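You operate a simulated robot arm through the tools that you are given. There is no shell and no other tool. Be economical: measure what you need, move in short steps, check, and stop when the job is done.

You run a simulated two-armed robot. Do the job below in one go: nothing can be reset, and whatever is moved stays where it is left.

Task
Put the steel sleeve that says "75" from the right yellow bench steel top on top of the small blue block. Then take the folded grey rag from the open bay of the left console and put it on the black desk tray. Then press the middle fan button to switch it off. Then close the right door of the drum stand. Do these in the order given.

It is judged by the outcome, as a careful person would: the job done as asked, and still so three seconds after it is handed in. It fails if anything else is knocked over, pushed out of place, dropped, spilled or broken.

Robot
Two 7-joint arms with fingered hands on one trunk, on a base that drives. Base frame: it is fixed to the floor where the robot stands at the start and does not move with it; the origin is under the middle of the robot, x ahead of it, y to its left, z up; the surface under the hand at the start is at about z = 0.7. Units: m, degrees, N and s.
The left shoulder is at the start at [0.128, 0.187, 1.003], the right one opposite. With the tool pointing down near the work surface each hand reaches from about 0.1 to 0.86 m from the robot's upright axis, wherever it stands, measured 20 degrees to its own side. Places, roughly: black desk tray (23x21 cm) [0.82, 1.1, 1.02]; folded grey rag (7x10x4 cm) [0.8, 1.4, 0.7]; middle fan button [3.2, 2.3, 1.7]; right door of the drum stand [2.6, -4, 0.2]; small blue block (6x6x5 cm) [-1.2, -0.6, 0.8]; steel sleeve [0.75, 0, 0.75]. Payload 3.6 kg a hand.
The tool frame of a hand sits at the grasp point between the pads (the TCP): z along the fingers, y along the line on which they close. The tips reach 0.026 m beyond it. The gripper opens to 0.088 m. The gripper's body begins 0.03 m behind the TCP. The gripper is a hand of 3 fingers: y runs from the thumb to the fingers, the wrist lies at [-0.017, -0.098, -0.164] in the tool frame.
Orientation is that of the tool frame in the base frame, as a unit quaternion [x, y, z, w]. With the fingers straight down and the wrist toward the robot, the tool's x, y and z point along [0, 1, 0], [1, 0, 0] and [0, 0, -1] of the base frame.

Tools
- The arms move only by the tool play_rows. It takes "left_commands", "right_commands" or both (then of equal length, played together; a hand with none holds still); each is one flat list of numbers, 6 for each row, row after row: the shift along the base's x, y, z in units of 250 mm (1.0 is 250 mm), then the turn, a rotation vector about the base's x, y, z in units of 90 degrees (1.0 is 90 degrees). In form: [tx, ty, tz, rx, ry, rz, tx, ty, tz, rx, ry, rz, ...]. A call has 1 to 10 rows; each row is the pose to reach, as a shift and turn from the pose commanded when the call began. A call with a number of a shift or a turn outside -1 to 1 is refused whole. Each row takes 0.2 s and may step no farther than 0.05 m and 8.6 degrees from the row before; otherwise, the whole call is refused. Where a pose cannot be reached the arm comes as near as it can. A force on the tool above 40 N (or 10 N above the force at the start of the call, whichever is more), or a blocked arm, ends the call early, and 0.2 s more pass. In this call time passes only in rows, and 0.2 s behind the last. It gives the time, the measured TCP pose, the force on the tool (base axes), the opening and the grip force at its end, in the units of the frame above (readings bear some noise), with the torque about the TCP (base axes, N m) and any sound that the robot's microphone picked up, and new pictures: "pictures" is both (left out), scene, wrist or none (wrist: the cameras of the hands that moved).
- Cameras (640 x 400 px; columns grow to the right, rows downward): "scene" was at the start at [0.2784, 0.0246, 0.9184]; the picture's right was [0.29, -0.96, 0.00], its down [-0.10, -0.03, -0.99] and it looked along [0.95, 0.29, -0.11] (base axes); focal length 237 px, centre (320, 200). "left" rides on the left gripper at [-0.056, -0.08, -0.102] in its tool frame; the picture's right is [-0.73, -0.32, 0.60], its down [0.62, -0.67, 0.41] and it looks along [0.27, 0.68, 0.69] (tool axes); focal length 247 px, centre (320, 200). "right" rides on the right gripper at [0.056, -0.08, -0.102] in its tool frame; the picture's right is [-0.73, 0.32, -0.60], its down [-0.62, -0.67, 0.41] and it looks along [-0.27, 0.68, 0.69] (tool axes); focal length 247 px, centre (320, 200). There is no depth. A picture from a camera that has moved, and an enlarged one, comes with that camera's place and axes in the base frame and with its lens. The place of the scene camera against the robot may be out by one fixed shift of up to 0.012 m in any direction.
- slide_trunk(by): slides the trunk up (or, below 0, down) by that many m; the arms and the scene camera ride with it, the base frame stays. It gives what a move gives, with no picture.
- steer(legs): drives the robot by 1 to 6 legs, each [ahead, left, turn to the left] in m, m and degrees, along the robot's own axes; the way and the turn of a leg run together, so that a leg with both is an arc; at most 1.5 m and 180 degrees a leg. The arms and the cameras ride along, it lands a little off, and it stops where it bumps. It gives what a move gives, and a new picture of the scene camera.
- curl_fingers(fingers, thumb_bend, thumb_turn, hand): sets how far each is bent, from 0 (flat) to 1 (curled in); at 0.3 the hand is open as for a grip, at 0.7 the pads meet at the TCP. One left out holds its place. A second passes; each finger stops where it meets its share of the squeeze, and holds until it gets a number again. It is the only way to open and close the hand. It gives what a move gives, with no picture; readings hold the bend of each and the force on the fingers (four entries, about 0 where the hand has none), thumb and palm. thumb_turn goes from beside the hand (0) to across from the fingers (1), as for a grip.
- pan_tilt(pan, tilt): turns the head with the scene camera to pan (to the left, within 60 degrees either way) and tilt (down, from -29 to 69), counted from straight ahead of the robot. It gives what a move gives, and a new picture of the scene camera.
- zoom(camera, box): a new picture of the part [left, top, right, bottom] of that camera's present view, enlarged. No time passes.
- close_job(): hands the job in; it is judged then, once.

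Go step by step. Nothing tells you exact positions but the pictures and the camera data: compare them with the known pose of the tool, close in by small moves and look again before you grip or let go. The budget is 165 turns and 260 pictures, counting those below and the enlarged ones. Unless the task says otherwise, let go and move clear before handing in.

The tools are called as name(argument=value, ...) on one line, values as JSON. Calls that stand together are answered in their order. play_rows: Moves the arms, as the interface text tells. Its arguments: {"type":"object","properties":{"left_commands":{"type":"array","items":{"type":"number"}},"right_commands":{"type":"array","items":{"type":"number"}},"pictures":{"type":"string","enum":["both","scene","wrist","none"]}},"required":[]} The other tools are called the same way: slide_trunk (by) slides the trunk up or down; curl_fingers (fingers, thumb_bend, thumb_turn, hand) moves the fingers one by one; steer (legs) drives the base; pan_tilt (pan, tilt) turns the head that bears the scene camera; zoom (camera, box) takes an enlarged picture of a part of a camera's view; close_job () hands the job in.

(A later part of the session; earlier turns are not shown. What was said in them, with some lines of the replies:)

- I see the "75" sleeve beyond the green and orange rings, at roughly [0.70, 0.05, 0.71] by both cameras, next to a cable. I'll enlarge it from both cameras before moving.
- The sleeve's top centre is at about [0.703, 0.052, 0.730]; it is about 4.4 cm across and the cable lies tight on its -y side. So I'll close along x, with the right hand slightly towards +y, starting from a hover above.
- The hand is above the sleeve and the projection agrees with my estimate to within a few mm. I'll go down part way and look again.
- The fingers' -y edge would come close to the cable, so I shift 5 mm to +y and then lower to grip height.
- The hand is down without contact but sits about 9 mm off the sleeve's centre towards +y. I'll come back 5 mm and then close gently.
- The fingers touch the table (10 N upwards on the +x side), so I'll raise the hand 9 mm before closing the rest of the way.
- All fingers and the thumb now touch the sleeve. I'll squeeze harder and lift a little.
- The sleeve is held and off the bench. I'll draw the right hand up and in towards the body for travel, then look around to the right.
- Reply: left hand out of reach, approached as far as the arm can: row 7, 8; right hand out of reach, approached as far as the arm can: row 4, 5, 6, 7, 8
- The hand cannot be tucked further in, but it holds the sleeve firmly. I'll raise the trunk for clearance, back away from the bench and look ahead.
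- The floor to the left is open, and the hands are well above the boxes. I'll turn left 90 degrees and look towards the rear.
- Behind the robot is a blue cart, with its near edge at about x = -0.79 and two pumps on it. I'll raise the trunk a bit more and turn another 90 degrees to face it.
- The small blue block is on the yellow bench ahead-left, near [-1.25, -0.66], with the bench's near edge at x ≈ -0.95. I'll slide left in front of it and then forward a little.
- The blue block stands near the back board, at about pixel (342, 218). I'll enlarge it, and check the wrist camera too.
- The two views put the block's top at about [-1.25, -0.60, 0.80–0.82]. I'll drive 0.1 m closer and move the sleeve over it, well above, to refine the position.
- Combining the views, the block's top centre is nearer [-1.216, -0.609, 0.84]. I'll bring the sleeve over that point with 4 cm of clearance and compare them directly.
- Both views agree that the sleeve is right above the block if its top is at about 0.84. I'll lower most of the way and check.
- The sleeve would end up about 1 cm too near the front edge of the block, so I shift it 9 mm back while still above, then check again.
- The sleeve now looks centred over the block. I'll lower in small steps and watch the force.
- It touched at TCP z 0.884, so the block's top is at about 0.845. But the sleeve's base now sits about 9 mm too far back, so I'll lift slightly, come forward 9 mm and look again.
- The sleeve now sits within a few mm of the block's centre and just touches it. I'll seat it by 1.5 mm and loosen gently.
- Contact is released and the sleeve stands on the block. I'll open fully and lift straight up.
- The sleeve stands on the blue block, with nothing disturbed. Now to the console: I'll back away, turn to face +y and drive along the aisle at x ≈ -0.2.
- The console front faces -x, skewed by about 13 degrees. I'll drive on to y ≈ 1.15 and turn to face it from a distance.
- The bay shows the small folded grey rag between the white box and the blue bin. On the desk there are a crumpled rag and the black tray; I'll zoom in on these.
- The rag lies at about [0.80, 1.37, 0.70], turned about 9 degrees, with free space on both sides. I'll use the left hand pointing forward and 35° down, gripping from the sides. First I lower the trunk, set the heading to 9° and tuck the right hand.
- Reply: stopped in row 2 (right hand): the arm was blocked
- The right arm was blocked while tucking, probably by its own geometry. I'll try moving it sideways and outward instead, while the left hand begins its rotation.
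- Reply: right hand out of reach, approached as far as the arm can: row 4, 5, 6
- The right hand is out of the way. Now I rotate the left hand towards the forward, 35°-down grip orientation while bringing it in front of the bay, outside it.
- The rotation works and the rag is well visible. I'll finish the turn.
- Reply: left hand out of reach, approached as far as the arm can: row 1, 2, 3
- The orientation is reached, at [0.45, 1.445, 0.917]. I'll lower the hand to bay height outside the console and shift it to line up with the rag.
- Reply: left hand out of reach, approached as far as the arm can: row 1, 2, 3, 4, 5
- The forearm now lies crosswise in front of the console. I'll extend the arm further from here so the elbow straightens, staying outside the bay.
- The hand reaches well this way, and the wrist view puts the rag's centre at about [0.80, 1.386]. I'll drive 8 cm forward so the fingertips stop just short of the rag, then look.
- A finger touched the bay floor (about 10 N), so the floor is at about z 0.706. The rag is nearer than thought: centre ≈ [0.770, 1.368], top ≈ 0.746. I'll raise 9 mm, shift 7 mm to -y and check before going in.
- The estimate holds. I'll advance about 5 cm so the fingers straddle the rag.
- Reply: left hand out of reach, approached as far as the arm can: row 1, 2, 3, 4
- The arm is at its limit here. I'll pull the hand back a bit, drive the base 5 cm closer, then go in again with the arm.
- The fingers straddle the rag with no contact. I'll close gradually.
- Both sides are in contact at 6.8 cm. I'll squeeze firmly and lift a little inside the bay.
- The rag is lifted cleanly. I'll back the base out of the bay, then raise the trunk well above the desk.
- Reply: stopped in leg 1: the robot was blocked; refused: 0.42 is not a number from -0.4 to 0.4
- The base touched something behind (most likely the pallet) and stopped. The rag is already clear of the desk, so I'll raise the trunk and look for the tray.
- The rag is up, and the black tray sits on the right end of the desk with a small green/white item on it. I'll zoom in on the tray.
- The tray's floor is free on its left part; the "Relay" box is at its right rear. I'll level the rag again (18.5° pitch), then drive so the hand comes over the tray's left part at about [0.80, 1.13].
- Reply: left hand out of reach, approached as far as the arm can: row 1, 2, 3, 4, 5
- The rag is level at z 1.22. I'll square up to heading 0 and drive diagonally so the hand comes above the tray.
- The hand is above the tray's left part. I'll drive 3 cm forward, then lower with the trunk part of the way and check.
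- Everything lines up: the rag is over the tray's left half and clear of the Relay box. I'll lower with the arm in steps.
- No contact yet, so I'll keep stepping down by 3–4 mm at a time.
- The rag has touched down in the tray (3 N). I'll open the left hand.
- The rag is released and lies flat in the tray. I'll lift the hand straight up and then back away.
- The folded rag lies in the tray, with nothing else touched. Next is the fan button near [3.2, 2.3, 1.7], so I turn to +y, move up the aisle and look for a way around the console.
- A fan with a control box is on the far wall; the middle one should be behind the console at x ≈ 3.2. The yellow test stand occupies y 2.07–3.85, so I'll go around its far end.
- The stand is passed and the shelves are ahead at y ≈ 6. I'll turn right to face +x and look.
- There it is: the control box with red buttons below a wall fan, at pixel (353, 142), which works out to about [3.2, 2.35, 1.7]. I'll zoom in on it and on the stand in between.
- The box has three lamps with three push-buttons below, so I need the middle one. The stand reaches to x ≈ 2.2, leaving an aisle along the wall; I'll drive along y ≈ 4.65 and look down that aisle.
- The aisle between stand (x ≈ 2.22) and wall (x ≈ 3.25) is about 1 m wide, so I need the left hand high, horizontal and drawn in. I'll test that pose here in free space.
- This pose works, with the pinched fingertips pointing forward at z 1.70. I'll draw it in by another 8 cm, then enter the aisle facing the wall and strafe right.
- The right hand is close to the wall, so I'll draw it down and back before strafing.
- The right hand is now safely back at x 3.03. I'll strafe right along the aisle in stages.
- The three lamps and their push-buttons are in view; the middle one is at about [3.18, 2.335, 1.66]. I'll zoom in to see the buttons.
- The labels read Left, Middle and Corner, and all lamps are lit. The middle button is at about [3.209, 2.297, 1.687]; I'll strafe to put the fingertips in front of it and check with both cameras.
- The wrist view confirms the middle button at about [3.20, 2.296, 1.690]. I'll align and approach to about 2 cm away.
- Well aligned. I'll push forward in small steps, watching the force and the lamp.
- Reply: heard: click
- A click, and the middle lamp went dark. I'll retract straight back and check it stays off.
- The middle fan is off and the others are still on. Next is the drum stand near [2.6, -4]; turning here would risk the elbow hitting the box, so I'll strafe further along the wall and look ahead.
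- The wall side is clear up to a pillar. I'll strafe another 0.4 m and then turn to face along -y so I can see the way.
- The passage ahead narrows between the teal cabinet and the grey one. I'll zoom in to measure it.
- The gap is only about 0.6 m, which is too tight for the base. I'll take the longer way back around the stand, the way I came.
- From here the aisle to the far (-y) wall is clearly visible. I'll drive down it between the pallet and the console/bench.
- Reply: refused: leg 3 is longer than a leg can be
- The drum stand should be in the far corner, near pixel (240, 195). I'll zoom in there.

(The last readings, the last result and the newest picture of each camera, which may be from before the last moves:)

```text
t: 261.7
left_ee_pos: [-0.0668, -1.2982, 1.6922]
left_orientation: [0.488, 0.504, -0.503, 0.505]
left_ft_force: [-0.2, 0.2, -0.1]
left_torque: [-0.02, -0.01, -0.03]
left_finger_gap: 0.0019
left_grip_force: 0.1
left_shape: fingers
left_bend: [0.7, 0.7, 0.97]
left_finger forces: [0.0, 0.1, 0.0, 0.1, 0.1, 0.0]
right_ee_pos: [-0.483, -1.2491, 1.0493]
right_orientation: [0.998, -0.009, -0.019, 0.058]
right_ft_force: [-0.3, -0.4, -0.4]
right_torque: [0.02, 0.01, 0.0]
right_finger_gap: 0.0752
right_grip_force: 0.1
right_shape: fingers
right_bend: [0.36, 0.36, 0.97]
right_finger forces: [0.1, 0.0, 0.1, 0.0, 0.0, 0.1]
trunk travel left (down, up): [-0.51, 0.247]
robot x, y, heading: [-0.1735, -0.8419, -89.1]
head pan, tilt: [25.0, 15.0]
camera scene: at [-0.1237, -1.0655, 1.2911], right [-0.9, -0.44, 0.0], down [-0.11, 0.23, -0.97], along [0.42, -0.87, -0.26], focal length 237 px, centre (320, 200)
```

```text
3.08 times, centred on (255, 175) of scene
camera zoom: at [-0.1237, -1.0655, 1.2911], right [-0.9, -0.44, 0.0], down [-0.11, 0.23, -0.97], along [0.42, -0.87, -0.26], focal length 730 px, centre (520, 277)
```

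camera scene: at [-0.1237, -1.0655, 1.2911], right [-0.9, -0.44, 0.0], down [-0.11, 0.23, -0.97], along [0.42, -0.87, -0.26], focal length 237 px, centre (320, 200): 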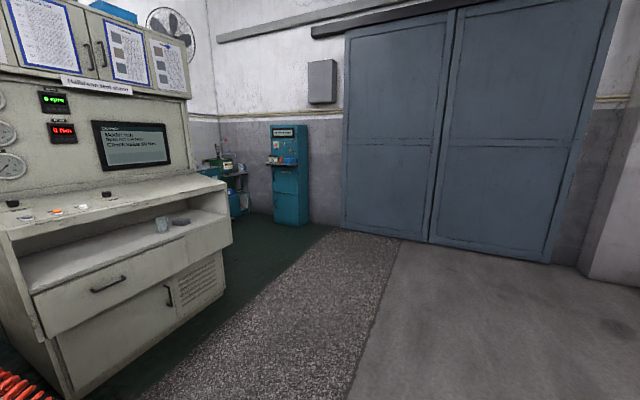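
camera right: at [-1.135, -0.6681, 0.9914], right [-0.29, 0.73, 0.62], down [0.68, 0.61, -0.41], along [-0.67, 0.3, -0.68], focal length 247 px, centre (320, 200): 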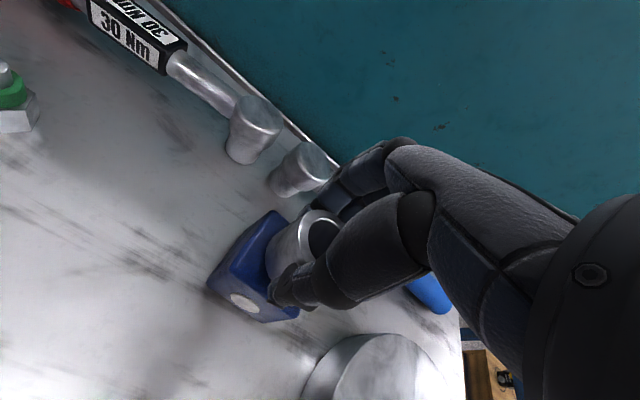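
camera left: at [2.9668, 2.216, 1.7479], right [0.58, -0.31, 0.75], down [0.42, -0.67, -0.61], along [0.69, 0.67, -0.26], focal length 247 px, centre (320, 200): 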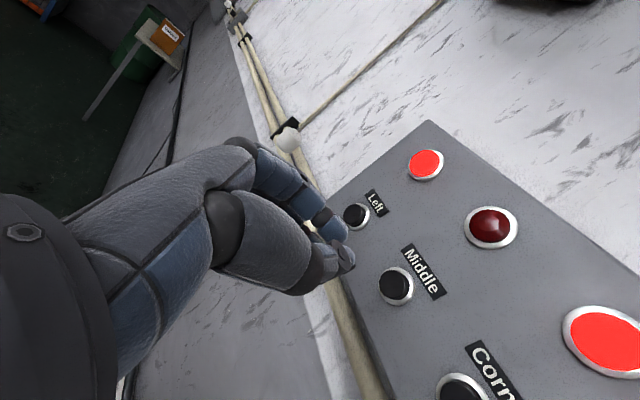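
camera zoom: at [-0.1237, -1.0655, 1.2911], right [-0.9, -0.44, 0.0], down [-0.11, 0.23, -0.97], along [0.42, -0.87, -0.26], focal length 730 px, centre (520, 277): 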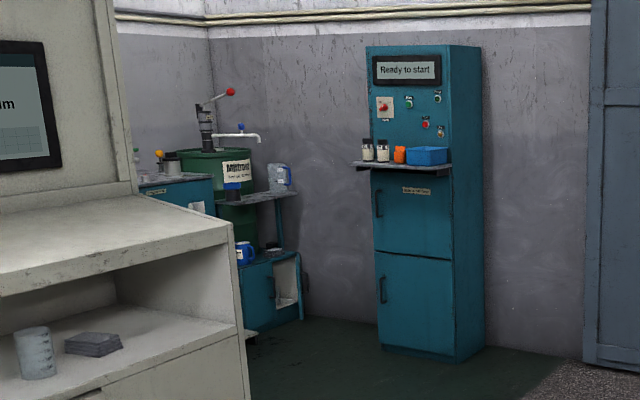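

The green drum stands on a teal stand with two lower doors, and the right one is open. I'll drive round the second console and look at it from closer.

steer(legs=[[1.2, 0.1, -0.8], [1.0, 0.3, 0], [0, 0, 75]])

pan_tilt(pan=0, tilt=20)

```text
t: 276.0
left_ee_pos: [0.7029, -3.083, 1.6917]
left_orientation: [0.09, 0.695, -0.1, 0.706]
left_ft_force: [0.3, 0.2, -0.6]
left_torque: [0.0, -0.03, 0.02]
left_finger_gap: 0.0017
left_grip_force: 0.1
left_shape: fingers
left_bend: [0.7, 0.7, 0.97]
left_finger forces: [0.0, 0.0, 0.1, 0.0, 0.0, 0.0]
right_ee_pos: [0.5388, -3.4655, 1.0503]
right_orientation: [0.804, 0.591, 0.02, 0.058]
right_ft_force: [-1.1, 0.2, 0.8]
right_torque: [-0.03, 0.0, 0.0]
right_finger_gap: 0.0754
right_grip_force: 0.1
right_shape: fingers
right_bend: [0.36, 0.36, 0.97]
right_finger forces: [0.1, 0.1, 0.0, 0.1, 0.0, 0.0]
trunk travel left (down, up): [-0.51, 0.247]
robot x, y, heading: [0.2382, -3.0512, -15.9]
head pan, tilt: [25.0, 15.0]
camera scene: at [0.4657, -3.074, 1.291], right [0.16, -0.99, 0.0], down [-0.26, -0.04, -0.97], along [0.95, 0.16, -0.26], focal length 237 px, centre (320, 200)
```

scene: 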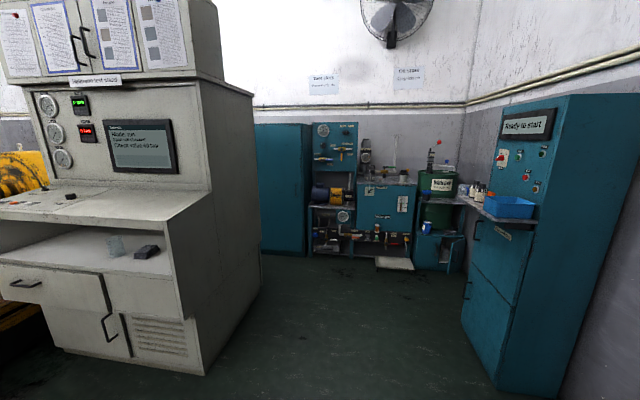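

```text
t: 276.9
left_ee_pos: [0.7032, -3.0816, 1.6932]
left_orientation: [0.09, 0.695, -0.1, 0.706]
left_ft_force: [-0.7, 0.2, -0.3]
left_torque: [0.02, 0.01, -0.02]
left_finger_gap: 0.002
left_grip_force: 0.1
left_shape: fingers
left_bend: [0.7, 0.7, 0.97]
left_finger forces: [0.0, 0.0, 0.1, 0.0, 0.0, 0.0]
right_ee_pos: [0.538, -3.4647, 1.0489]
right_orientation: [0.805, 0.59, 0.02, 0.058]
right_ft_force: [-0.6, 0.9, -0.4]
right_torque: [-0.03, -0.01, 0.02]
right_finger_gap: 0.0752
right_grip_force: 0.1
right_shape: fingers
right_bend: [0.36, 0.36, 0.97]
right_finger forces: [0.1, 0.1, 0.0, 0.0, 0.0, 0.1]
trunk travel left (down, up): [-0.51, 0.247]
robot x, y, heading: [0.2396, -3.0504, -15.9]
head pan, tilt: [0.0, 20.0]
camera scene: at [0.4632, -3.1143, 1.2829], right [-0.27, -0.96, 0.0], down [-0.33, 0.09, -0.94], along [0.91, -0.25, -0.34], focal length 237 px, centre (320, 200)
```

scene: 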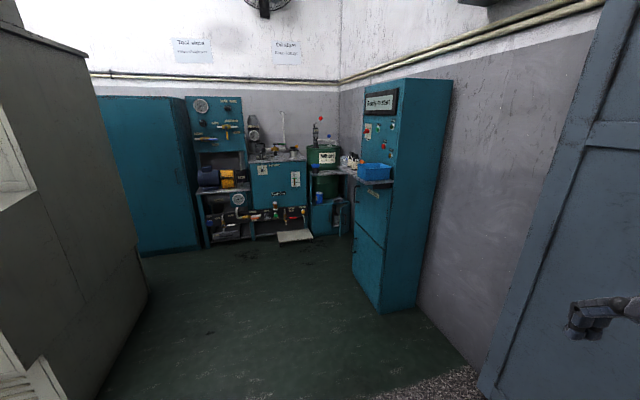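

I'll move closer, keeping clear of the kiosk's shelf on the right, and look at the stand's doors.

steer(legs=[[1.15, 0.4, -15]])

pan_tilt(pan=-8, tilt=32)

```text
t: 283.0
left_ee_pos: [1.8702, -3.2773, 1.6928]
left_orientation: [0.18, 0.677, -0.192, 0.687]
left_ft_force: [0.7, 0.0, 0.8]
left_torque: [0.01, 0.03, 0.03]
left_finger_gap: 0.002
left_grip_force: 0.0
left_shape: fingers
left_bend: [0.7, 0.7, 0.97]
left_finger forces: [0.0, 0.0, 0.0, 0.0, 0.1, 0.0]
right_ee_pos: [1.6121, -3.6056, 1.0492]
right_orientation: [0.875, 0.48, 0.012, 0.06]
right_ft_force: [-0.3, 0.1, -0.1]
right_torque: [0.01, 0.0, -0.02]
right_finger_gap: 0.0757
right_grip_force: 0.1
right_shape: fingers
right_bend: [0.36, 0.36, 0.97]
right_finger forces: [0.0, 0.1, 0.0, 0.1, 0.0, 0.0]
trunk travel left (down, up): [-0.51, 0.247]
robot x, y, heading: [1.4309, -3.1283, -30.6]
head pan, tilt: [0.0, 20.0]
camera scene: at [1.6304, -3.2464, 1.2828], right [-0.51, -0.86, 0.0], down [-0.29, 0.17, -0.94], along [0.81, -0.48, -0.34], focal length 237 px, centre (320, 200)
```

scene: 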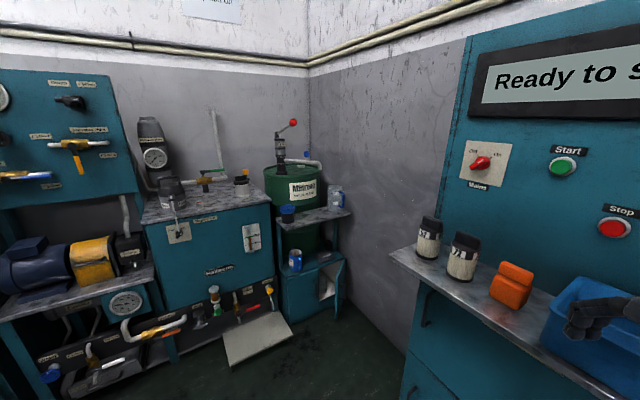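

```text
t: 283.7
left_ee_pos: [1.8708, -3.2783, 1.6928]
left_orientation: [0.18, 0.677, -0.191, 0.687]
left_ft_force: [-0.9, -0.2, 0.4]
left_torque: [-0.01, -0.02, -0.03]
left_finger_gap: 0.0021
left_grip_force: 0.0
left_shape: fingers
left_bend: [0.7, 0.7, 0.97]
left_finger forces: [0.0, 0.0, 0.0, 0.1, 0.1, 0.0]
right_ee_pos: [1.6107, -3.6067, 1.0504]
right_orientation: [0.875, 0.481, 0.011, 0.059]
right_ft_force: [-1.0, 0.0, 0.2]
right_torque: [0.02, -0.03, -0.03]
right_finger_gap: 0.0753
right_grip_force: 0.1
right_shape: fingers
right_bend: [0.36, 0.36, 0.97]
right_finger forces: [0.0, 0.0, 0.1, 0.0, 0.0, 0.1]
trunk travel left (down, up): [-0.51, 0.247]
robot x, y, heading: [1.4276, -3.1266, -30.6]
head pan, tilt: [-8.0, 32.0]
camera scene: at [1.6199, -3.2547, 1.2638], right [-0.62, -0.78, 0.0], down [-0.41, 0.33, -0.85], along [0.66, -0.53, -0.53], focal length 237 px, centre (320, 200)
```

scene: 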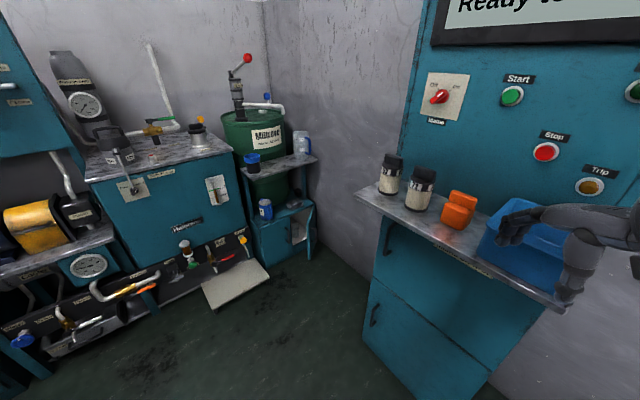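

The right hand hangs very near the kiosk's shelf, with no contact so far. I'll back off diagonally at once and lift the right hand clear before going on.

steer(legs=[[-0.15, 0.25, 0]])

zoom(camera="scene", box=[190, 120, 350, 300])

```text
t: 285.7
left_ee_pos: [1.8672, -2.9893, 1.6926]
left_orientation: [0.183, 0.677, -0.194, 0.686]
left_ft_force: [0.0, -0.2, -0.2]
left_torque: [0.05, 0.0, -0.04]
left_finger_gap: 0.002
left_grip_force: 0.0
left_shape: fingers
left_bend: [0.7, 0.7, 0.97]
left_finger forces: [0.0, 0.0, 0.0, 0.0, 0.0, 0.1]
right_ee_pos: [1.6044, -3.3168, 1.0508]
right_orientation: [0.876, 0.478, 0.013, 0.061]
right_ft_force: [-0.4, 0.5, 0.3]
right_torque: [-0.01, 0.0, -0.03]
right_finger_gap: 0.0753
right_grip_force: 0.0
right_shape: fingers
right_bend: [0.36, 0.36, 0.97]
right_finger forces: [0.0, 0.0, 0.0, 0.1, 0.1, 0.0]
trunk travel left (down, up): [-0.51, 0.247]
robot x, y, heading: [1.4291, -2.8391, -31.3]
head pan, tilt: [-8.0, 32.0]
camera scene: at [1.6165, -2.9651, 1.2638], right [-0.63, -0.78, 0.0], down [-0.41, 0.33, -0.85], along [0.66, -0.53, -0.53], focal length 237 px, centre (320, 200)
```

scene: 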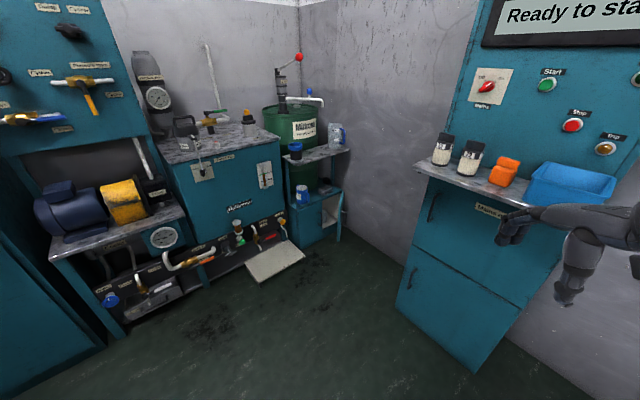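

```text
2.22 times, centred on (270, 210) of scene
camera zoom: at [1.6165, -2.9651, 1.2638], right [-0.63, -0.78, 0.0], down [-0.41, 0.33, -0.85], along [0.66, -0.53, -0.53], focal length 527 px, centre (431, 178)
```

zoom: 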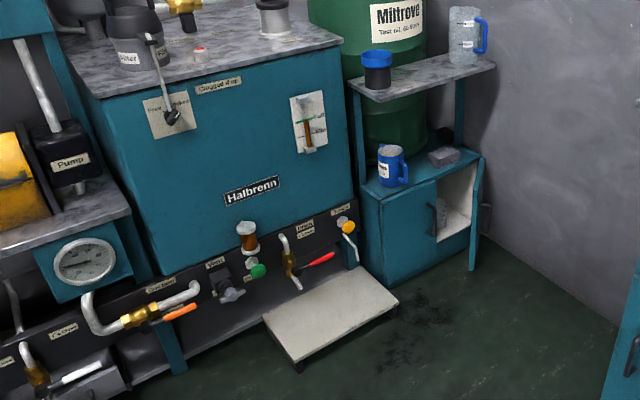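

The stand's right door is hinged on its right side and ajar by about 45°, with its free edge near [2.56, -3.89] and the cabinet top at z ≈ 0.41. Pushing its outer face towards +x will close it. I'll go round by y ≈ -2.9 to stay clear of the kiosk shelf, then lower the trunk.

steer(legs=[[0.6, 0.3, 1.3]])

slide_trunk(by=-0.35)

pan_tilt(pan=-25, tilt=30)

```text
t: 289.5
left_ee_pos: [2.5473, -3.0346, 1.6925]
left_orientation: [0.179, 0.677, -0.19, 0.688]
left_ft_force: [0.1, -0.5, 0.2]
left_torque: [0.01, 0.01, 0.0]
left_finger_gap: 0.0018
left_grip_force: 0.0
left_shape: fingers
left_bend: [0.7, 0.7, 0.97]
left_finger forces: [0.0, 0.0, 0.0, 0.0, 0.1, 0.0]
right_ee_pos: [2.2891, -3.3652, 1.0509]
right_orientation: [0.874, 0.483, 0.012, 0.06]
right_ft_force: [0.4, 0.5, 1.0]
right_torque: [0.01, -0.02, -0.01]
right_finger_gap: 0.0756
right_grip_force: 0.0
right_shape: fingers
right_bend: [0.36, 0.36, 0.97]
right_finger forces: [0.0, 0.0, 0.1, 0.0, 0.0, 0.0]
trunk travel left (down, up): [-0.51, 0.247]
robot x, y, heading: [2.1064, -2.8894, -30.6]
head pan, tilt: [-8.0, 32.0]
camera scene: at [2.2958, -3.0134, 1.2636], right [-0.62, -0.79, 0.0], down [-0.42, 0.33, -0.85], along [0.67, -0.53, -0.53], focal length 237 px, centre (320, 200)
```

scene: 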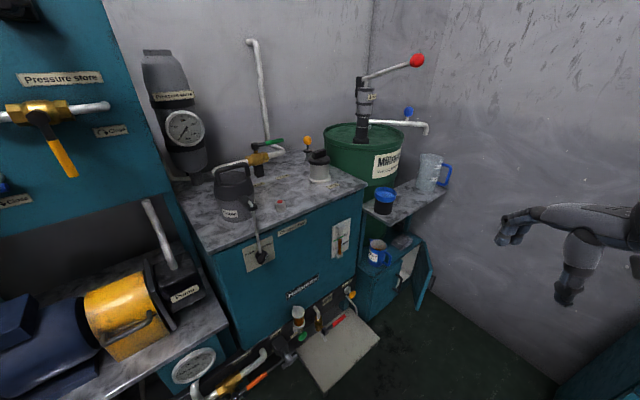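

```text
t: 292.9
left_ee_pos: [2.6418, -3.0918, 1.2686]
left_orientation: [0.194, 0.733, -0.173, 0.629]
left_ft_force: [-0.2, 0.3, -0.5]
left_torque: [-0.02, -0.05, -0.02]
left_finger_gap: 0.0022
left_grip_force: 0.1
left_shape: fingers
left_bend: [0.7, 0.7, 0.97]
left_finger forces: [0.0, 0.0, 0.0, 0.0, 0.1, 0.1]
right_ee_pos: [2.2894, -3.3644, 0.6931]
right_orientation: [0.873, 0.484, 0.007, 0.051]
right_ft_force: [0.1, 0.6, -0.2]
right_torque: [-0.01, 0.0, 0.0]
right_finger_gap: 0.0754
right_grip_force: 0.1
right_shape: fingers
right_bend: [0.36, 0.36, 0.97]
right_finger forces: [0.0, 0.1, 0.0, 0.0, 0.0, 0.0]
trunk travel left (down, up): [-0.16, 0.597]
robot x, y, heading: [2.1027, -2.8895, -30.1]
head pan, tilt: [-8.0, 32.0]
```

```text
t: 293.7
left_ee_pos: [2.6424, -3.0916, 1.268]
left_orientation: [0.193, 0.734, -0.173, 0.628]
left_ft_force: [0.2, 0.3, -0.7]
left_torque: [0.03, 0.0, -0.01]
left_finger_gap: 0.0022
left_grip_force: 0.1
left_shape: fingers
left_bend: [0.7, 0.7, 0.97]
left_finger forces: [0.0, 0.0, 0.1, 0.1, 0.0, 0.0]
right_ee_pos: [2.2888, -3.3654, 0.694]
right_orientation: [0.874, 0.484, 0.007, 0.05]
right_ft_force: [0.5, 0.7, -0.2]
right_torque: [-0.02, -0.01, 0.05]
right_finger_gap: 0.0752
right_grip_force: 0.0
right_shape: fingers
right_bend: [0.36, 0.36, 0.97]
right_finger forces: [0.0, 0.1, 0.0, 0.0, 0.0, 0.1]
trunk travel left (down, up): [-0.16, 0.597]
robot x, y, heading: [2.1036, -2.8872, -30.6]
head pan, tilt: [-25.0, 30.0]
camera scene: at [2.319, -3.0569, 0.8907], right [-0.82, -0.57, 0.0], down [-0.29, 0.41, -0.87], along [0.49, -0.71, -0.5], focal length 237 px, centre (320, 200)
```

scene: 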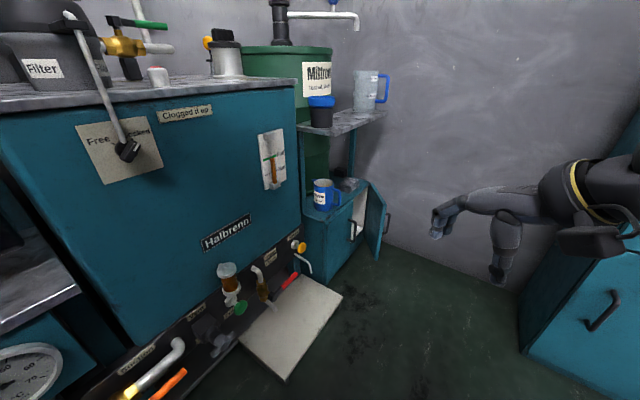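

The door is better visible from here. I'll zoom in on it and pull the left hand back and up meanwhile.

zoom(camera="scene", box=[280, 150, 440, 290])

play_rows(left_commands=[-0.08, 0.05, 0.1, 0, 0, 0, -0.18, 0.1, 0.2, 0, 0, 0, -0.3, 0.15, 0.3, 0, 0, 0, -0.42, 0.2, 0.4, 0, 0, 0], pictures="none")

```text
2.86 times, centred on (360, 220) of scene
camera zoom: at [2.319, -3.0569, 0.8907], right [-0.82, -0.57, 0.0], down [-0.29, 0.41, -0.87], along [0.49, -0.71, -0.5], focal length 678 px, centre (206, 143)
```

zoom: 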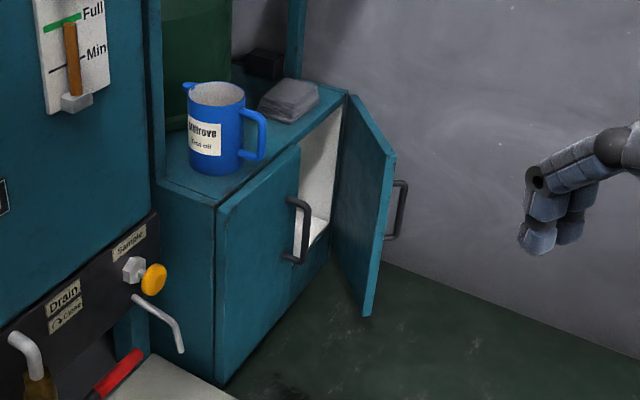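

```text
t: 294.7
left_ee_pos: [2.6251, -3.0343, 1.3875]
left_orientation: [0.195, 0.732, -0.172, 0.63]
left_ft_force: [-0.8, 0.1, -0.3]
left_torque: [0.02, -0.01, -0.02]
left_finger_gap: 0.0018
left_grip_force: 0.2
left_shape: fingers
left_bend: [0.7, 0.7, 0.97]
left_finger forces: [0.0, 0.1, 0.1, 0.0, 0.0, 0.1]
left hand out of reach, approached as far as the arm can: row 1, 2, 3, 4
right_ee_pos: [2.2888, -3.366, 0.6946]
right_orientation: [0.874, 0.483, 0.008, 0.051]
right_ft_force: [-0.7, 0.2, -0.7]
right_torque: [-0.01, -0.01, 0.0]
right_finger_gap: 0.0755
right_grip_force: 0.1
right_shape: fingers
right_bend: [0.36, 0.36, 0.97]
right_finger forces: [0.1, 0.0, 0.0, 0.0, 0.0, 0.1]
trunk travel left (down, up): [-0.16, 0.597]
robot x, y, heading: [2.1044, -2.8864, -30.3]
head pan, tilt: [-25.0, 30.0]
```

The door geometry is clear: hinge at about [2.725, -4.07], free edge at [2.577, -3.924], top at z 0.37. I'll push it with the right hand's pinched fingertips; first I close that hand, lower the trunk fully and check both hands.

curl_fingers(hand="right", fingers=0.7, thumb_bend=0.7)

slide_trunk(by=-0.15)

play_rows(right_commands=[0, 0, -0.08, -0.04, -0.07, 0, 0, 0, -0.16, -0.08, -0.14, 0, 0, 0, -0.24, -0.12, -0.2, 0, 0, 0, -0.32, -0.15, -0.27, 0], pictures="scene")

```text
t: 295.7
left_ee_pos: [2.6252, -3.0342, 1.3859]
left_orientation: [0.194, 0.732, -0.171, 0.63]
left_ft_force: [0.4, 0.0, 0.3]
left_torque: [0.02, -0.02, -0.01]
left_finger_gap: 0.0024
left_grip_force: 0.0
left_shape: fingers
left_bend: [0.7, 0.7, 0.97]
left_finger forces: [0.1, 0.0, 0.1, 0.0, 0.0, 0.0]
right_ee_pos: [2.2901, -3.3661, 0.6929]
right_orientation: [0.874, 0.483, 0.007, 0.05]
right_ft_force: [0.4, 0.5, -0.3]
right_torque: [0.0, 0.03, -0.01]
right_finger_gap: 0.0023
right_grip_force: 0.0
right_shape: fingers
right_bend: [0.7, 0.7, 0.97]
right_finger forces: [0.1, 0.0, 0.0, 0.1, 0.0, 0.0]
trunk travel left (down, up): [-0.16, 0.597]
robot x, y, heading: [2.1027, -2.8902, -30.5]
head pan, tilt: [-25.0, 30.0]
```

```text
t: 297.4
left_ee_pos: [2.7471, -3.104, 1.1457]
left_orientation: [0.21, 0.791, -0.152, 0.554]
left_ft_force: [-0.1, 0.5, 0.5]
left_torque: [0.0, -0.01, 0.03]
left_finger_gap: 0.0019
left_grip_force: 0.1
left_shape: fingers
left_bend: [0.7, 0.7, 0.97]
left_finger forces: [0.1, 0.1, 0.0, 0.0, 0.0, 0.1]
right_ee_pos: [2.2905, -3.3666, 0.4917]
right_orientation: [0.873, 0.485, -0.043, -0.035]
right_ft_force: [-0.2, 0.5, 0.2]
right_torque: [0.03, 0.02, -0.02]
right_finger_gap: 0.0024
right_grip_force: 0.0
right_shape: fingers
right_bend: [0.7, 0.7, 0.97]
right_finger forces: [0.0, 0.0, 0.0, 0.0, 0.0, 0.0]
trunk travel left (down, up): [-0.01, 0.747]
robot x, y, heading: [2.1054, -2.8863, -30.4]
head pan, tilt: [-25.0, 30.0]
```

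```text
t: 298.4
left_ee_pos: [2.7463, -3.105, 1.1462]
left_orientation: [0.21, 0.792, -0.151, 0.552]
left_ft_force: [0.5, 0.4, 0.0]
left_torque: [0.01, 0.01, 0.01]
left_finger_gap: 0.0021
left_grip_force: 0.1
left_shape: fingers
left_bend: [0.7, 0.7, 0.97]
left_finger forces: [0.0, 0.1, 0.1, 0.0, 0.1, 0.1]
right_ee_pos: [2.2909, -3.3657, 0.411]
right_orientation: [0.86, 0.473, 0.085, 0.171]
right_ft_force: [0.3, 0.8, -1.1]
right_torque: [0.01, -0.01, 0.01]
right_finger_gap: 0.0023
right_grip_force: 0.0
right_shape: fingers
right_bend: [0.7, 0.7, 0.97]
right_finger forces: [0.0, 0.0, 0.0, 0.0, 0.0, 0.0]
trunk travel left (down, up): [-0.01, 0.747]
robot x, y, heading: [2.101, -2.8888, -30.4]
head pan, tilt: [-25.0, 30.0]
camera scene: at [2.3463, -3.0729, 0.7285], right [-0.82, -0.57, 0.0], down [-0.28, 0.41, -0.87], along [0.49, -0.71, -0.5], focal length 237 px, centre (320, 200)
```

scene: 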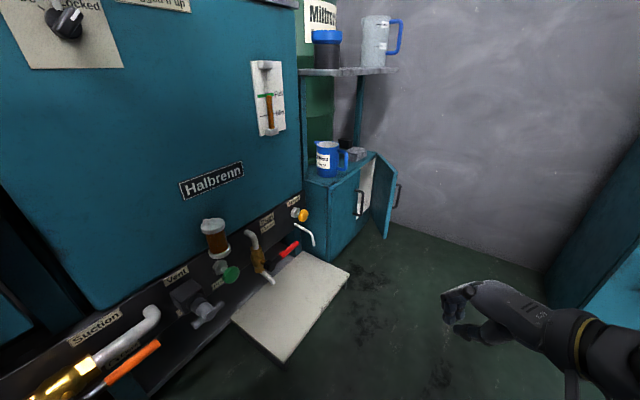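

The left hand has drifted over the neighbouring unit's top. I'll raise it and pull it back before driving.

play_rows(left_commands=[0, 0, 0.15, 0, 0, 0, -0.08, 0.08, 0.3, 0, 0, 0, -0.18, 0.15, 0.42, 0, 0, 0, -0.3, 0.22, 0.54, 0, 0, 0, -0.42, 0.28, 0.62, 0, 0, 0, -0.5, 0.32, 0.7, 0, 0, 0], pictures="none")

```text
t: 299.8
left_ee_pos: [2.6452, -3.0358, 1.3355]
left_orientation: [0.211, 0.792, -0.151, 0.553]
left_ft_force: [0.2, 0.5, -0.2]
left_torque: [-0.02, 0.01, 0.0]
left_finger_gap: 0.0021
left_grip_force: 0.0
left_shape: fingers
left_bend: [0.7, 0.7, 0.97]
left_finger forces: [0.0, 0.0, 0.0, 0.0, 0.1, 0.1]
left hand out of reach, approached as far as the arm can: row 3, 4, 5, 6
right_ee_pos: [2.2911, -3.3661, 0.4118]
right_orientation: [0.86, 0.473, 0.084, 0.171]
right_ft_force: [0.6, 0.1, -0.4]
right_torque: [-0.06, -0.01, 0.01]
right_finger_gap: 0.002
right_grip_force: 0.0
right_shape: fingers
right_bend: [0.7, 0.7, 0.97]
right_finger forces: [0.0, 0.1, 0.1, 0.0, 0.0, 0.1]
trunk travel left (down, up): [-0.01, 0.747]
robot x, y, heading: [2.1037, -2.8864, -30.5]
head pan, tilt: [-25.0, 30.0]
```

The left hand is now clear at z 1.34. I'll drive diagonally towards the stand in two steps and watch the surroundings.

steer(legs=[[0.2, -0.24, -2]])

steer(legs=[[0.155, -0.185, -1.5]])

```text
t: 301.9
left_ee_pos: [2.6874, -3.3655, 1.3347]
left_orientation: [0.225, 0.788, -0.16, 0.55]
left_ft_force: [0.2, 0.4, 1.2]
left_torque: [-0.02, 0.01, -0.03]
left_finger_gap: 0.0018
left_grip_force: 0.0
left_shape: fingers
left_bend: [0.7, 0.7, 0.97]
left_finger forces: [0.0, 0.0, 0.1, 0.0, 0.0, 0.0]
right_ee_pos: [2.3221, -3.684, 0.4121]
right_orientation: [0.868, 0.459, 0.082, 0.171]
right_ft_force: [0.2, 0.2, 0.1]
right_torque: [0.02, 0.02, -0.02]
right_finger_gap: 0.0023
right_grip_force: 0.2
right_shape: fingers
right_bend: [0.7, 0.7, 0.97]
right_finger forces: [0.1, 0.0, 0.1, 0.0, 0.0, 0.0]
trunk travel left (down, up): [-0.01, 0.747]
robot x, y, heading: [2.1493, -3.1999, -32.1]
head pan, tilt: [-25.0, 30.0]
camera scene: at [2.3872, -3.3925, 0.7285], right [-0.84, -0.54, 0.0], down [-0.27, 0.42, -0.87], along [0.47, -0.73, -0.5], focal length 237 px, centre (320, 200)
```

scene: 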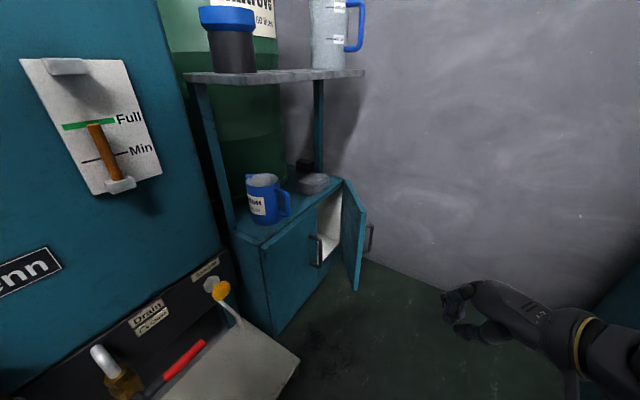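

```text
t: 303.7
left_ee_pos: [2.7139, -3.6136, 1.336]
left_orientation: [0.232, 0.785, -0.166, 0.549]
left_ft_force: [-0.4, 0.1, 0.1]
left_torque: [-0.02, -0.01, -0.01]
left_finger_gap: 0.002
left_grip_force: 0.1
left_shape: fingers
left_bend: [0.7, 0.7, 0.97]
left_finger forces: [0.1, 0.0, 0.0, 0.0, 0.0, 0.1]
right_ee_pos: [2.3423, -3.9253, 0.4112]
right_orientation: [0.873, 0.449, 0.079, 0.173]
right_ft_force: [0.2, 0.3, 0.4]
right_torque: [0.01, 0.0, -0.02]
right_finger_gap: 0.0021
right_grip_force: 0.0
right_shape: fingers
right_bend: [0.7, 0.7, 0.97]
right_finger forces: [0.1, 0.1, 0.0, 0.1, 0.0, 0.1]
trunk travel left (down, up): [-0.01, 0.747]
robot x, y, heading: [2.1835, -3.4381, -33.7]
head pan, tilt: [-25.0, 30.0]
camera scene: at [2.4136, -3.6353, 0.7285], right [-0.85, -0.52, 0.0], down [-0.26, 0.43, -0.87], along [0.45, -0.74, -0.5], focal length 237 px, centre (320, 200)
```

scene: 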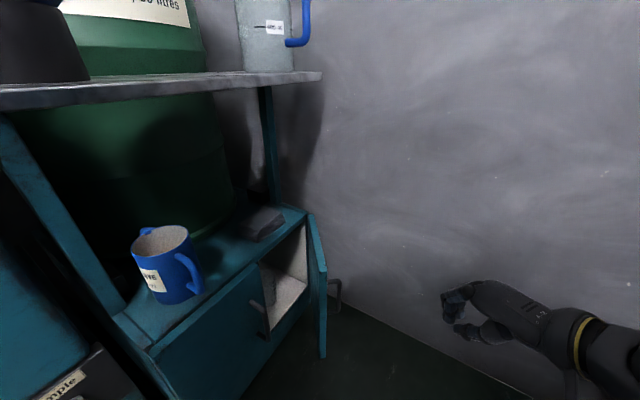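

The base is in place; the door's free edge is at [2.578, -3.93] and the hand is at [2.342, -3.925, 0.41]. I'll lower the hand to door height on the outer side, still short of the door.

play_rows(right_commands=[0.05, -0.06, -0.12, -0.023, -0.035, 0, 0.12, -0.12, -0.25, -0.046, -0.07, 0, 0.2, -0.18, -0.38, -0.07, -0.105, 0, 0.28, -0.24, -0.5, -0.0925, -0.139, 0], pictures="both")

```text
t: 304.7
left_ee_pos: [2.7132, -3.6142, 1.3346]
left_orientation: [0.232, 0.786, -0.167, 0.548]
left_ft_force: [-0.3, 0.3, -0.4]
left_torque: [-0.05, 0.04, -0.04]
left_finger_gap: 0.0019
left_grip_force: 0.1
left_shape: fingers
left_bend: [0.7, 0.7, 0.97]
left_finger forces: [0.1, 0.0, 0.0, 0.0, 0.0, 0.0]
right_ee_pos: [2.4118, -3.9839, 0.2888]
right_orientation: [0.844, 0.432, 0.142, 0.285]
right_ft_force: [0.4, -0.3, 0.5]
right_torque: [-0.02, -0.02, -0.02]
right_finger_gap: 0.0022
right_grip_force: 0.1
right_shape: fingers
right_bend: [0.7, 0.7, 0.97]
right_finger forces: [0.0, 0.1, 0.0, 0.0, 0.0, 0.0]
trunk travel left (down, up): [-0.01, 0.747]
robot x, y, heading: [2.1834, -3.435, -33.3]
head pan, tilt: [-25.0, 30.0]
camera scene: at [2.4135, -3.6354, 0.7284], right [-0.85, -0.52, 0.0], down [-0.26, 0.43, -0.87], along [0.45, -0.74, -0.5], focal length 237 px, centre (320, 200)
camera right: at [2.3441, -3.8654, 0.321], right [-0.52, -0.53, 0.67], down [-0.6, -0.34, -0.73], along [0.61, -0.78, -0.14], focal length 247 px, centre (320, 200)
```

scene: 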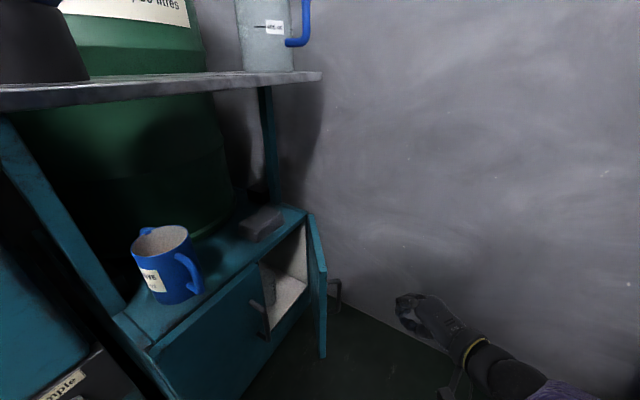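
right: 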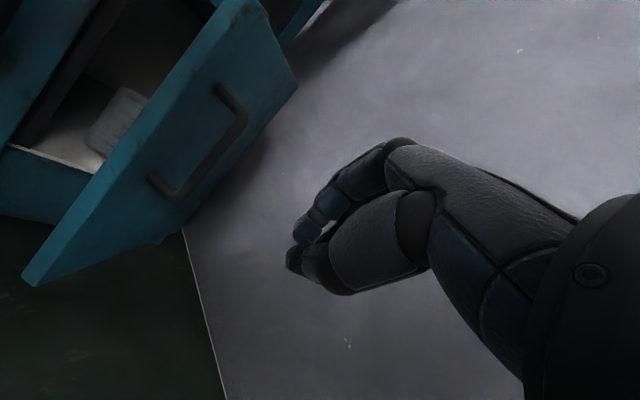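

The wrist camera sees the door's outer face and its handle straight ahead. I'll advance in +x towards it.

play_rows(right_commands=[0.16, 0, 0, 0, 0, 0, 0.32, 0, 0, 0, 0, 0, 0.46, 0, 0, 0, 0, 0, 0.58, 0, 0, 0, 0, 0], pictures="both")

```text
t: 305.7
left_ee_pos: [2.7137, -3.615, 1.3351]
left_orientation: [0.232, 0.786, -0.167, 0.549]
left_ft_force: [-0.5, 0.7, -0.8]
left_torque: [0.02, 0.01, 0.01]
left_finger_gap: 0.0019
left_grip_force: 0.2
left_shape: fingers
left_bend: [0.7, 0.7, 0.97]
left_finger forces: [0.1, 0.0, 0.1, 0.0, 0.1, 0.1]
right_ee_pos: [2.5565, -3.9831, 0.288]
right_orientation: [0.844, 0.432, 0.142, 0.284]
right_ft_force: [-0.4, 0.4, -0.2]
right_torque: [0.01, 0.01, 0.0]
right_finger_gap: 0.0018
right_grip_force: 0.3
right_shape: fingers
right_bend: [0.7, 0.7, 0.97]
right_finger forces: [0.0, 0.1, 0.0, 0.0, 0.0, 0.1]
trunk travel left (down, up): [-0.01, 0.747]
robot x, y, heading: [2.1808, -3.4361, -33.6]
head pan, tilt: [-25.0, 30.0]
camera scene: at [2.4135, -3.6353, 0.7284], right [-0.85, -0.52, 0.0], down [-0.26, 0.43, -0.87], along [0.45, -0.74, -0.5], focal length 237 px, centre (320, 200)
camera right: at [2.4883, -3.8644, 0.3197], right [-0.51, -0.53, 0.67], down [-0.6, -0.34, -0.72], along [0.61, -0.78, -0.14], focal length 247 px, centre (320, 200)
```

scene: 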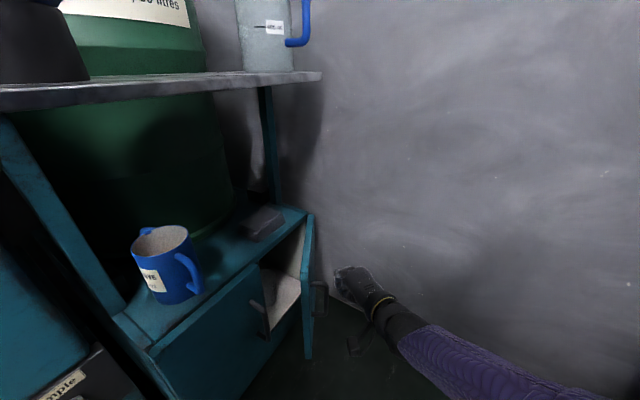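
right: 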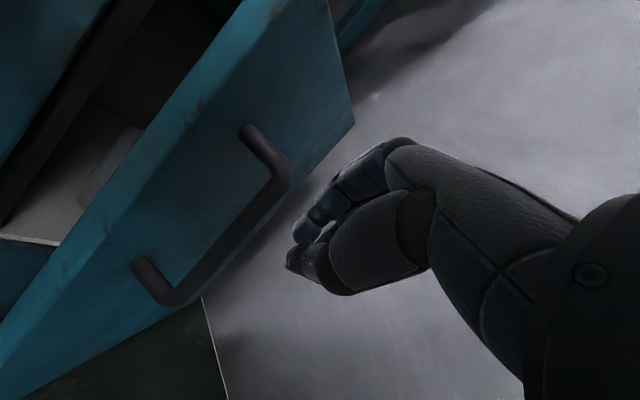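

The door is already giving way slightly with little force. I'll continue pushing in +x in small steps.

play_rows(right_commands=[0.1, 0, 0, 0, 0, 0, 0.2, 0.02, 0, 0, 0, 0, 0.3, 0.04, 0, 0, 0, 0], pictures="both")

```text
t: 306.5
left_ee_pos: [2.7132, -3.615, 1.3353]
left_orientation: [0.232, 0.785, -0.168, 0.549]
left_ft_force: [-0.5, 0.1, -0.5]
left_torque: [-0.02, -0.02, 0.01]
left_finger_gap: 0.0021
left_grip_force: 0.1
left_shape: fingers
left_bend: [0.7, 0.7, 0.97]
left_finger forces: [0.0, 0.0, 0.1, 0.1, 0.0, 0.0]
right_ee_pos: [2.6329, -3.9747, 0.2862]
right_orientation: [0.844, 0.432, 0.142, 0.283]
right_ft_force: [-0.1, 0.3, 0.3]
right_torque: [0.01, 0.03, 0.04]
right_finger_gap: 0.0021
right_grip_force: 0.1
right_shape: fingers
right_bend: [0.7, 0.7, 0.98]
right_finger forces: [0.0, 0.0, 0.0, 0.0, 0.0, 0.1]
trunk travel left (down, up): [-0.01, 0.747]
robot x, y, heading: [2.1832, -3.4313, -33.5]
head pan, tilt: [-25.0, 30.0]
camera scene: at [2.4135, -3.6353, 0.7285], right [-0.85, -0.52, 0.0], down [-0.26, 0.43, -0.87], along [0.45, -0.74, -0.5], focal length 237 px, centre (320, 200)
camera right: at [2.5641, -3.8556, 0.3186], right [-0.51, -0.53, 0.67], down [-0.6, -0.34, -0.72], along [0.61, -0.78, -0.14], focal length 247 px, centre (320, 200)
```

scene: 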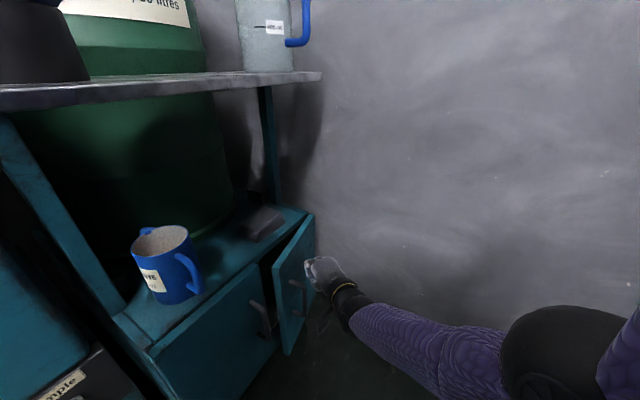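
right: 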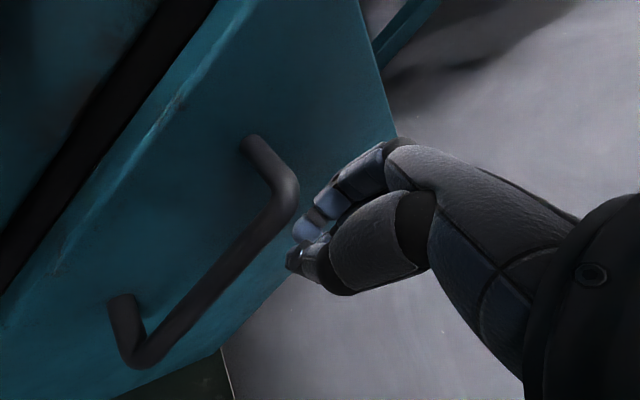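

play_rows(right_commands=[0.06, 0.01, 0, 0, 0, 0, 0.12, 0.03, 0, 0, 0, 0, 0.17, 0.04, 0, 0, 0, 0], pictures="both")

```text
t: 307.3
left_ee_pos: [2.7134, -3.6147, 1.3353]
left_orientation: [0.233, 0.785, -0.167, 0.549]
left_ft_force: [-0.7, -0.3, 0.0]
left_torque: [0.02, 0.01, 0.0]
left_finger_gap: 0.002
left_grip_force: 0.1
left_shape: fingers
left_bend: [0.7, 0.7, 0.97]
left_finger forces: [0.1, 0.1, 0.1, 0.0, 0.1, 0.0]
right_ee_pos: [2.6722, -3.9653, 0.2873]
right_orientation: [0.845, 0.431, 0.142, 0.283]
right_ft_force: [-2.1, -0.5, 0.2]
right_torque: [0.0, -0.08, -0.01]
right_finger_gap: 0.0017
right_grip_force: 1.2
right_shape: fingers
right_bend: [0.7, 0.7, 0.98]
right_finger forces: [2.5, 0.0, 0.0, 0.0, 0.1, 0.0]
trunk travel left (down, up): [-0.01, 0.747]
robot x, y, heading: [2.1783, -3.4363, -33.2]
head pan, tilt: [-25.0, 30.0]
camera scene: at [2.4133, -3.6354, 0.7285], right [-0.85, -0.52, 0.0], down [-0.26, 0.43, -0.87], along [0.45, -0.74, -0.5], focal length 237 px, centre (320, 200)
camera right: at [2.6049, -3.8467, 0.3192], right [-0.52, -0.53, 0.67], down [-0.6, -0.34, -0.73], along [0.61, -0.78, -0.14], focal length 247 px, centre (320, 200)
```

scene: 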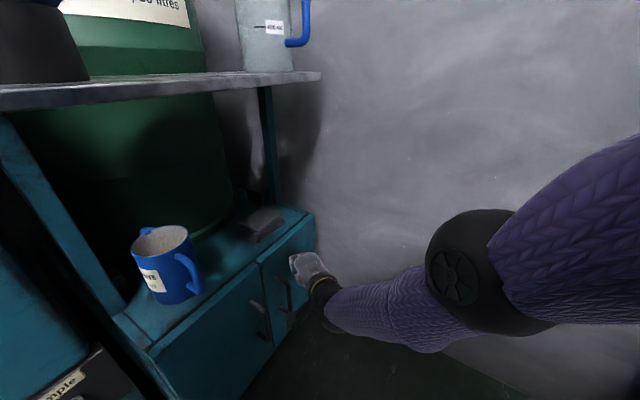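
right: 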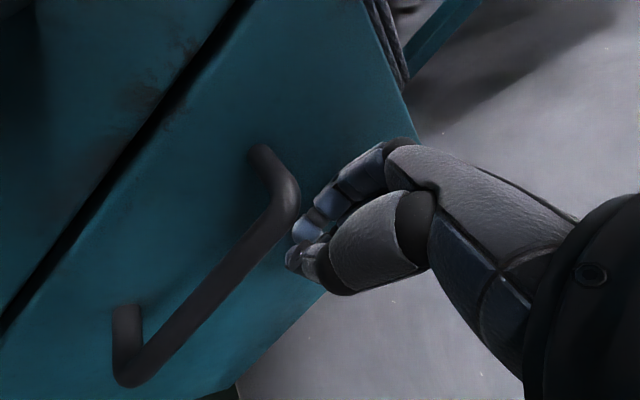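

The door is nearly flush. I'll push a bit more until it meets the stop.

play_rows(right_commands=[0.03, 0.005, 0, 0, 0, 0, 0.06, 0.01, 0, 0, 0, 0], pictures="none")

zoom(camera="scene", box=[200, 190, 340, 370])

```text
t: 307.9
left_ee_pos: [2.7119, -3.6158, 1.3357]
left_orientation: [0.233, 0.785, -0.168, 0.549]
left_ft_force: [0.4, -0.5, 0.5]
left_torque: [-0.03, -0.01, 0.0]
left_finger_gap: 0.002
left_grip_force: 0.1
left_shape: fingers
left_bend: [0.7, 0.7, 0.97]
left_finger forces: [0.1, 0.0, 0.0, 0.1, 0.1, 0.0]
right_ee_pos: [2.673, -3.966, 0.2867]
right_orientation: [0.848, 0.429, 0.136, 0.28]
right_ft_force: [-8.3, 2.1, 0.2]
right_torque: [-0.05, -0.25, 0.04]
right_finger_gap: 0.0011
right_grip_force: 3.9
right_shape: fingers
right_bend: [0.7, 0.7, 0.98]
right_finger forces: [8.1, 0.0, 0.0, 0.0, 0.0, 0.0]
right hand out of reach, approached as far as the arm can: row 1, 2
trunk travel left (down, up): [-0.01, 0.747]
robot x, y, heading: [2.1859, -3.4383, -33.6]
head pan, tilt: [-25.0, 30.0]
stopped in row 2 (right hand): the force on the tool passed its limit at 43 N (the readings are from after the stop); the commanded pose is now the measured one
```

```text
2.22 times, centred on (270, 280) of scene
camera zoom: at [2.4126, -3.6356, 0.7285], right [-0.85, -0.52, 0.0], down [-0.26, 0.43, -0.87], along [0.45, -0.74, -0.5], focal length 527 px, centre (431, 22)
```

zoom: 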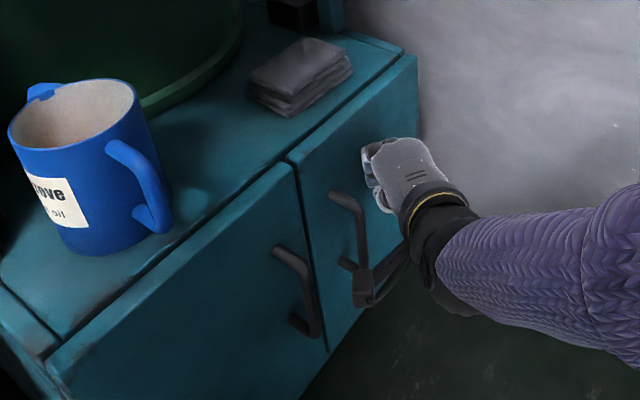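

It stopped firmly at 43 N and the door looks flush with the left one. I'll retract the hand slowly straight back and check the door stays shut.

play_rows(right_commands=[-0.06, 0, 0, 0, 0, 0, -0.16, 0, 0, 0, 0, 0, -0.3, 0.0, 0, 0, 0, 0, -0.46, 0, 0, 0, 0, 0, -0.64, 0, 0, 0, 0, 0, -0.8, 0, 0.05, 0, 0, 0], pictures="scene")

zoom(camera="scene", box=[200, 190, 340, 370])

```text
t: 309.4
left_ee_pos: [2.7135, -3.6147, 1.3362]
left_orientation: [0.232, 0.786, -0.167, 0.549]
left_ft_force: [-0.1, -0.1, 0.3]
left_torque: [0.0, -0.03, -0.01]
left_finger_gap: 0.002
left_grip_force: 0.1
left_shape: fingers
left_bend: [0.7, 0.7, 0.97]
left_finger forces: [0.1, 0.0, 0.0, 0.0, 0.0, 0.0]
right_ee_pos: [2.4755, -3.9656, 0.2995]
right_orientation: [0.848, 0.428, 0.138, 0.281]
right_ft_force: [0.0, -0.7, -1.1]
right_torque: [-0.01, 0.02, -0.03]
right_finger_gap: 0.0021
right_grip_force: 0.1
right_shape: fingers
right_bend: [0.7, 0.7, 0.98]
right_finger forces: [0.1, 0.1, 0.0, 0.0, 0.0, 0.0]
trunk travel left (down, up): [-0.01, 0.747]
robot x, y, heading: [2.1838, -3.4366, -33.6]
head pan, tilt: [-25.0, 30.0]
camera scene: at [2.4129, -3.6356, 0.7285], right [-0.85, -0.52, 0.0], down [-0.26, 0.43, -0.87], along [0.45, -0.74, -0.5], focal length 237 px, centre (320, 200)
```

scene: 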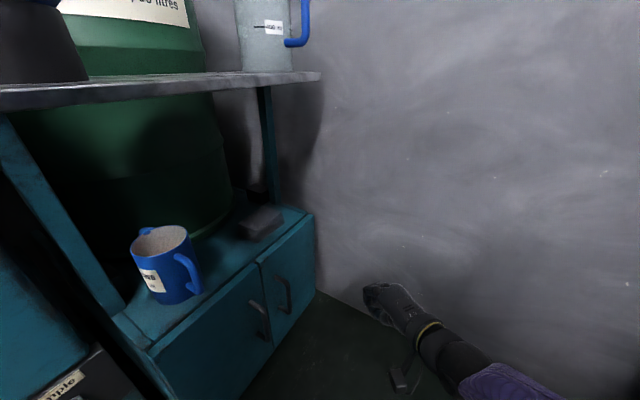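

```text
2.22 times, centred on (270, 280) of scene
camera zoom: at [2.4129, -3.6356, 0.7285], right [-0.85, -0.52, 0.0], down [-0.26, 0.43, -0.87], along [0.45, -0.74, -0.5], focal length 527 px, centre (431, 22)
```

zoom: 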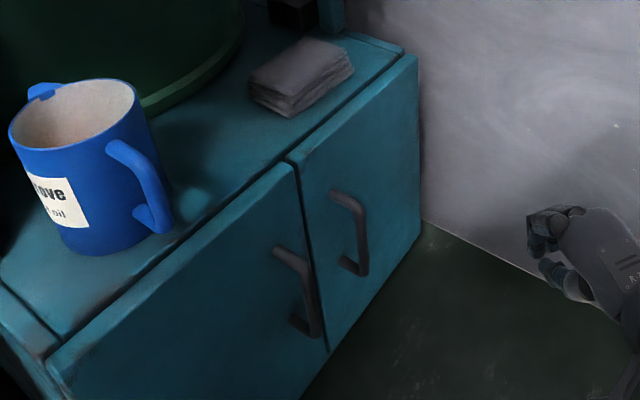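

All four steps are finished: the door is flush and staying shut, and both hands are clear.

close_job()

```text
The job is handed in.
```

All four tasks are done, in the order given:
- **Sleeve:** the "75" sleeve stands on the small blue block.
- **Rag:** the folded grey rag lies flat in the black desk tray.
- **Fan:** I pressed the middle fan button. It clicked and its lamp went out, while the other two lamps stayed lit.
- **Door:** the right door of the drum stand is closed flush.

While backing away from the console the base bumped something behind it, most likely the pallet of pumps, and stopped. I didn't check the pallet closely afterwards, but its pumps were all upright when I drove past later. I saw nothing else knocked over or moved.
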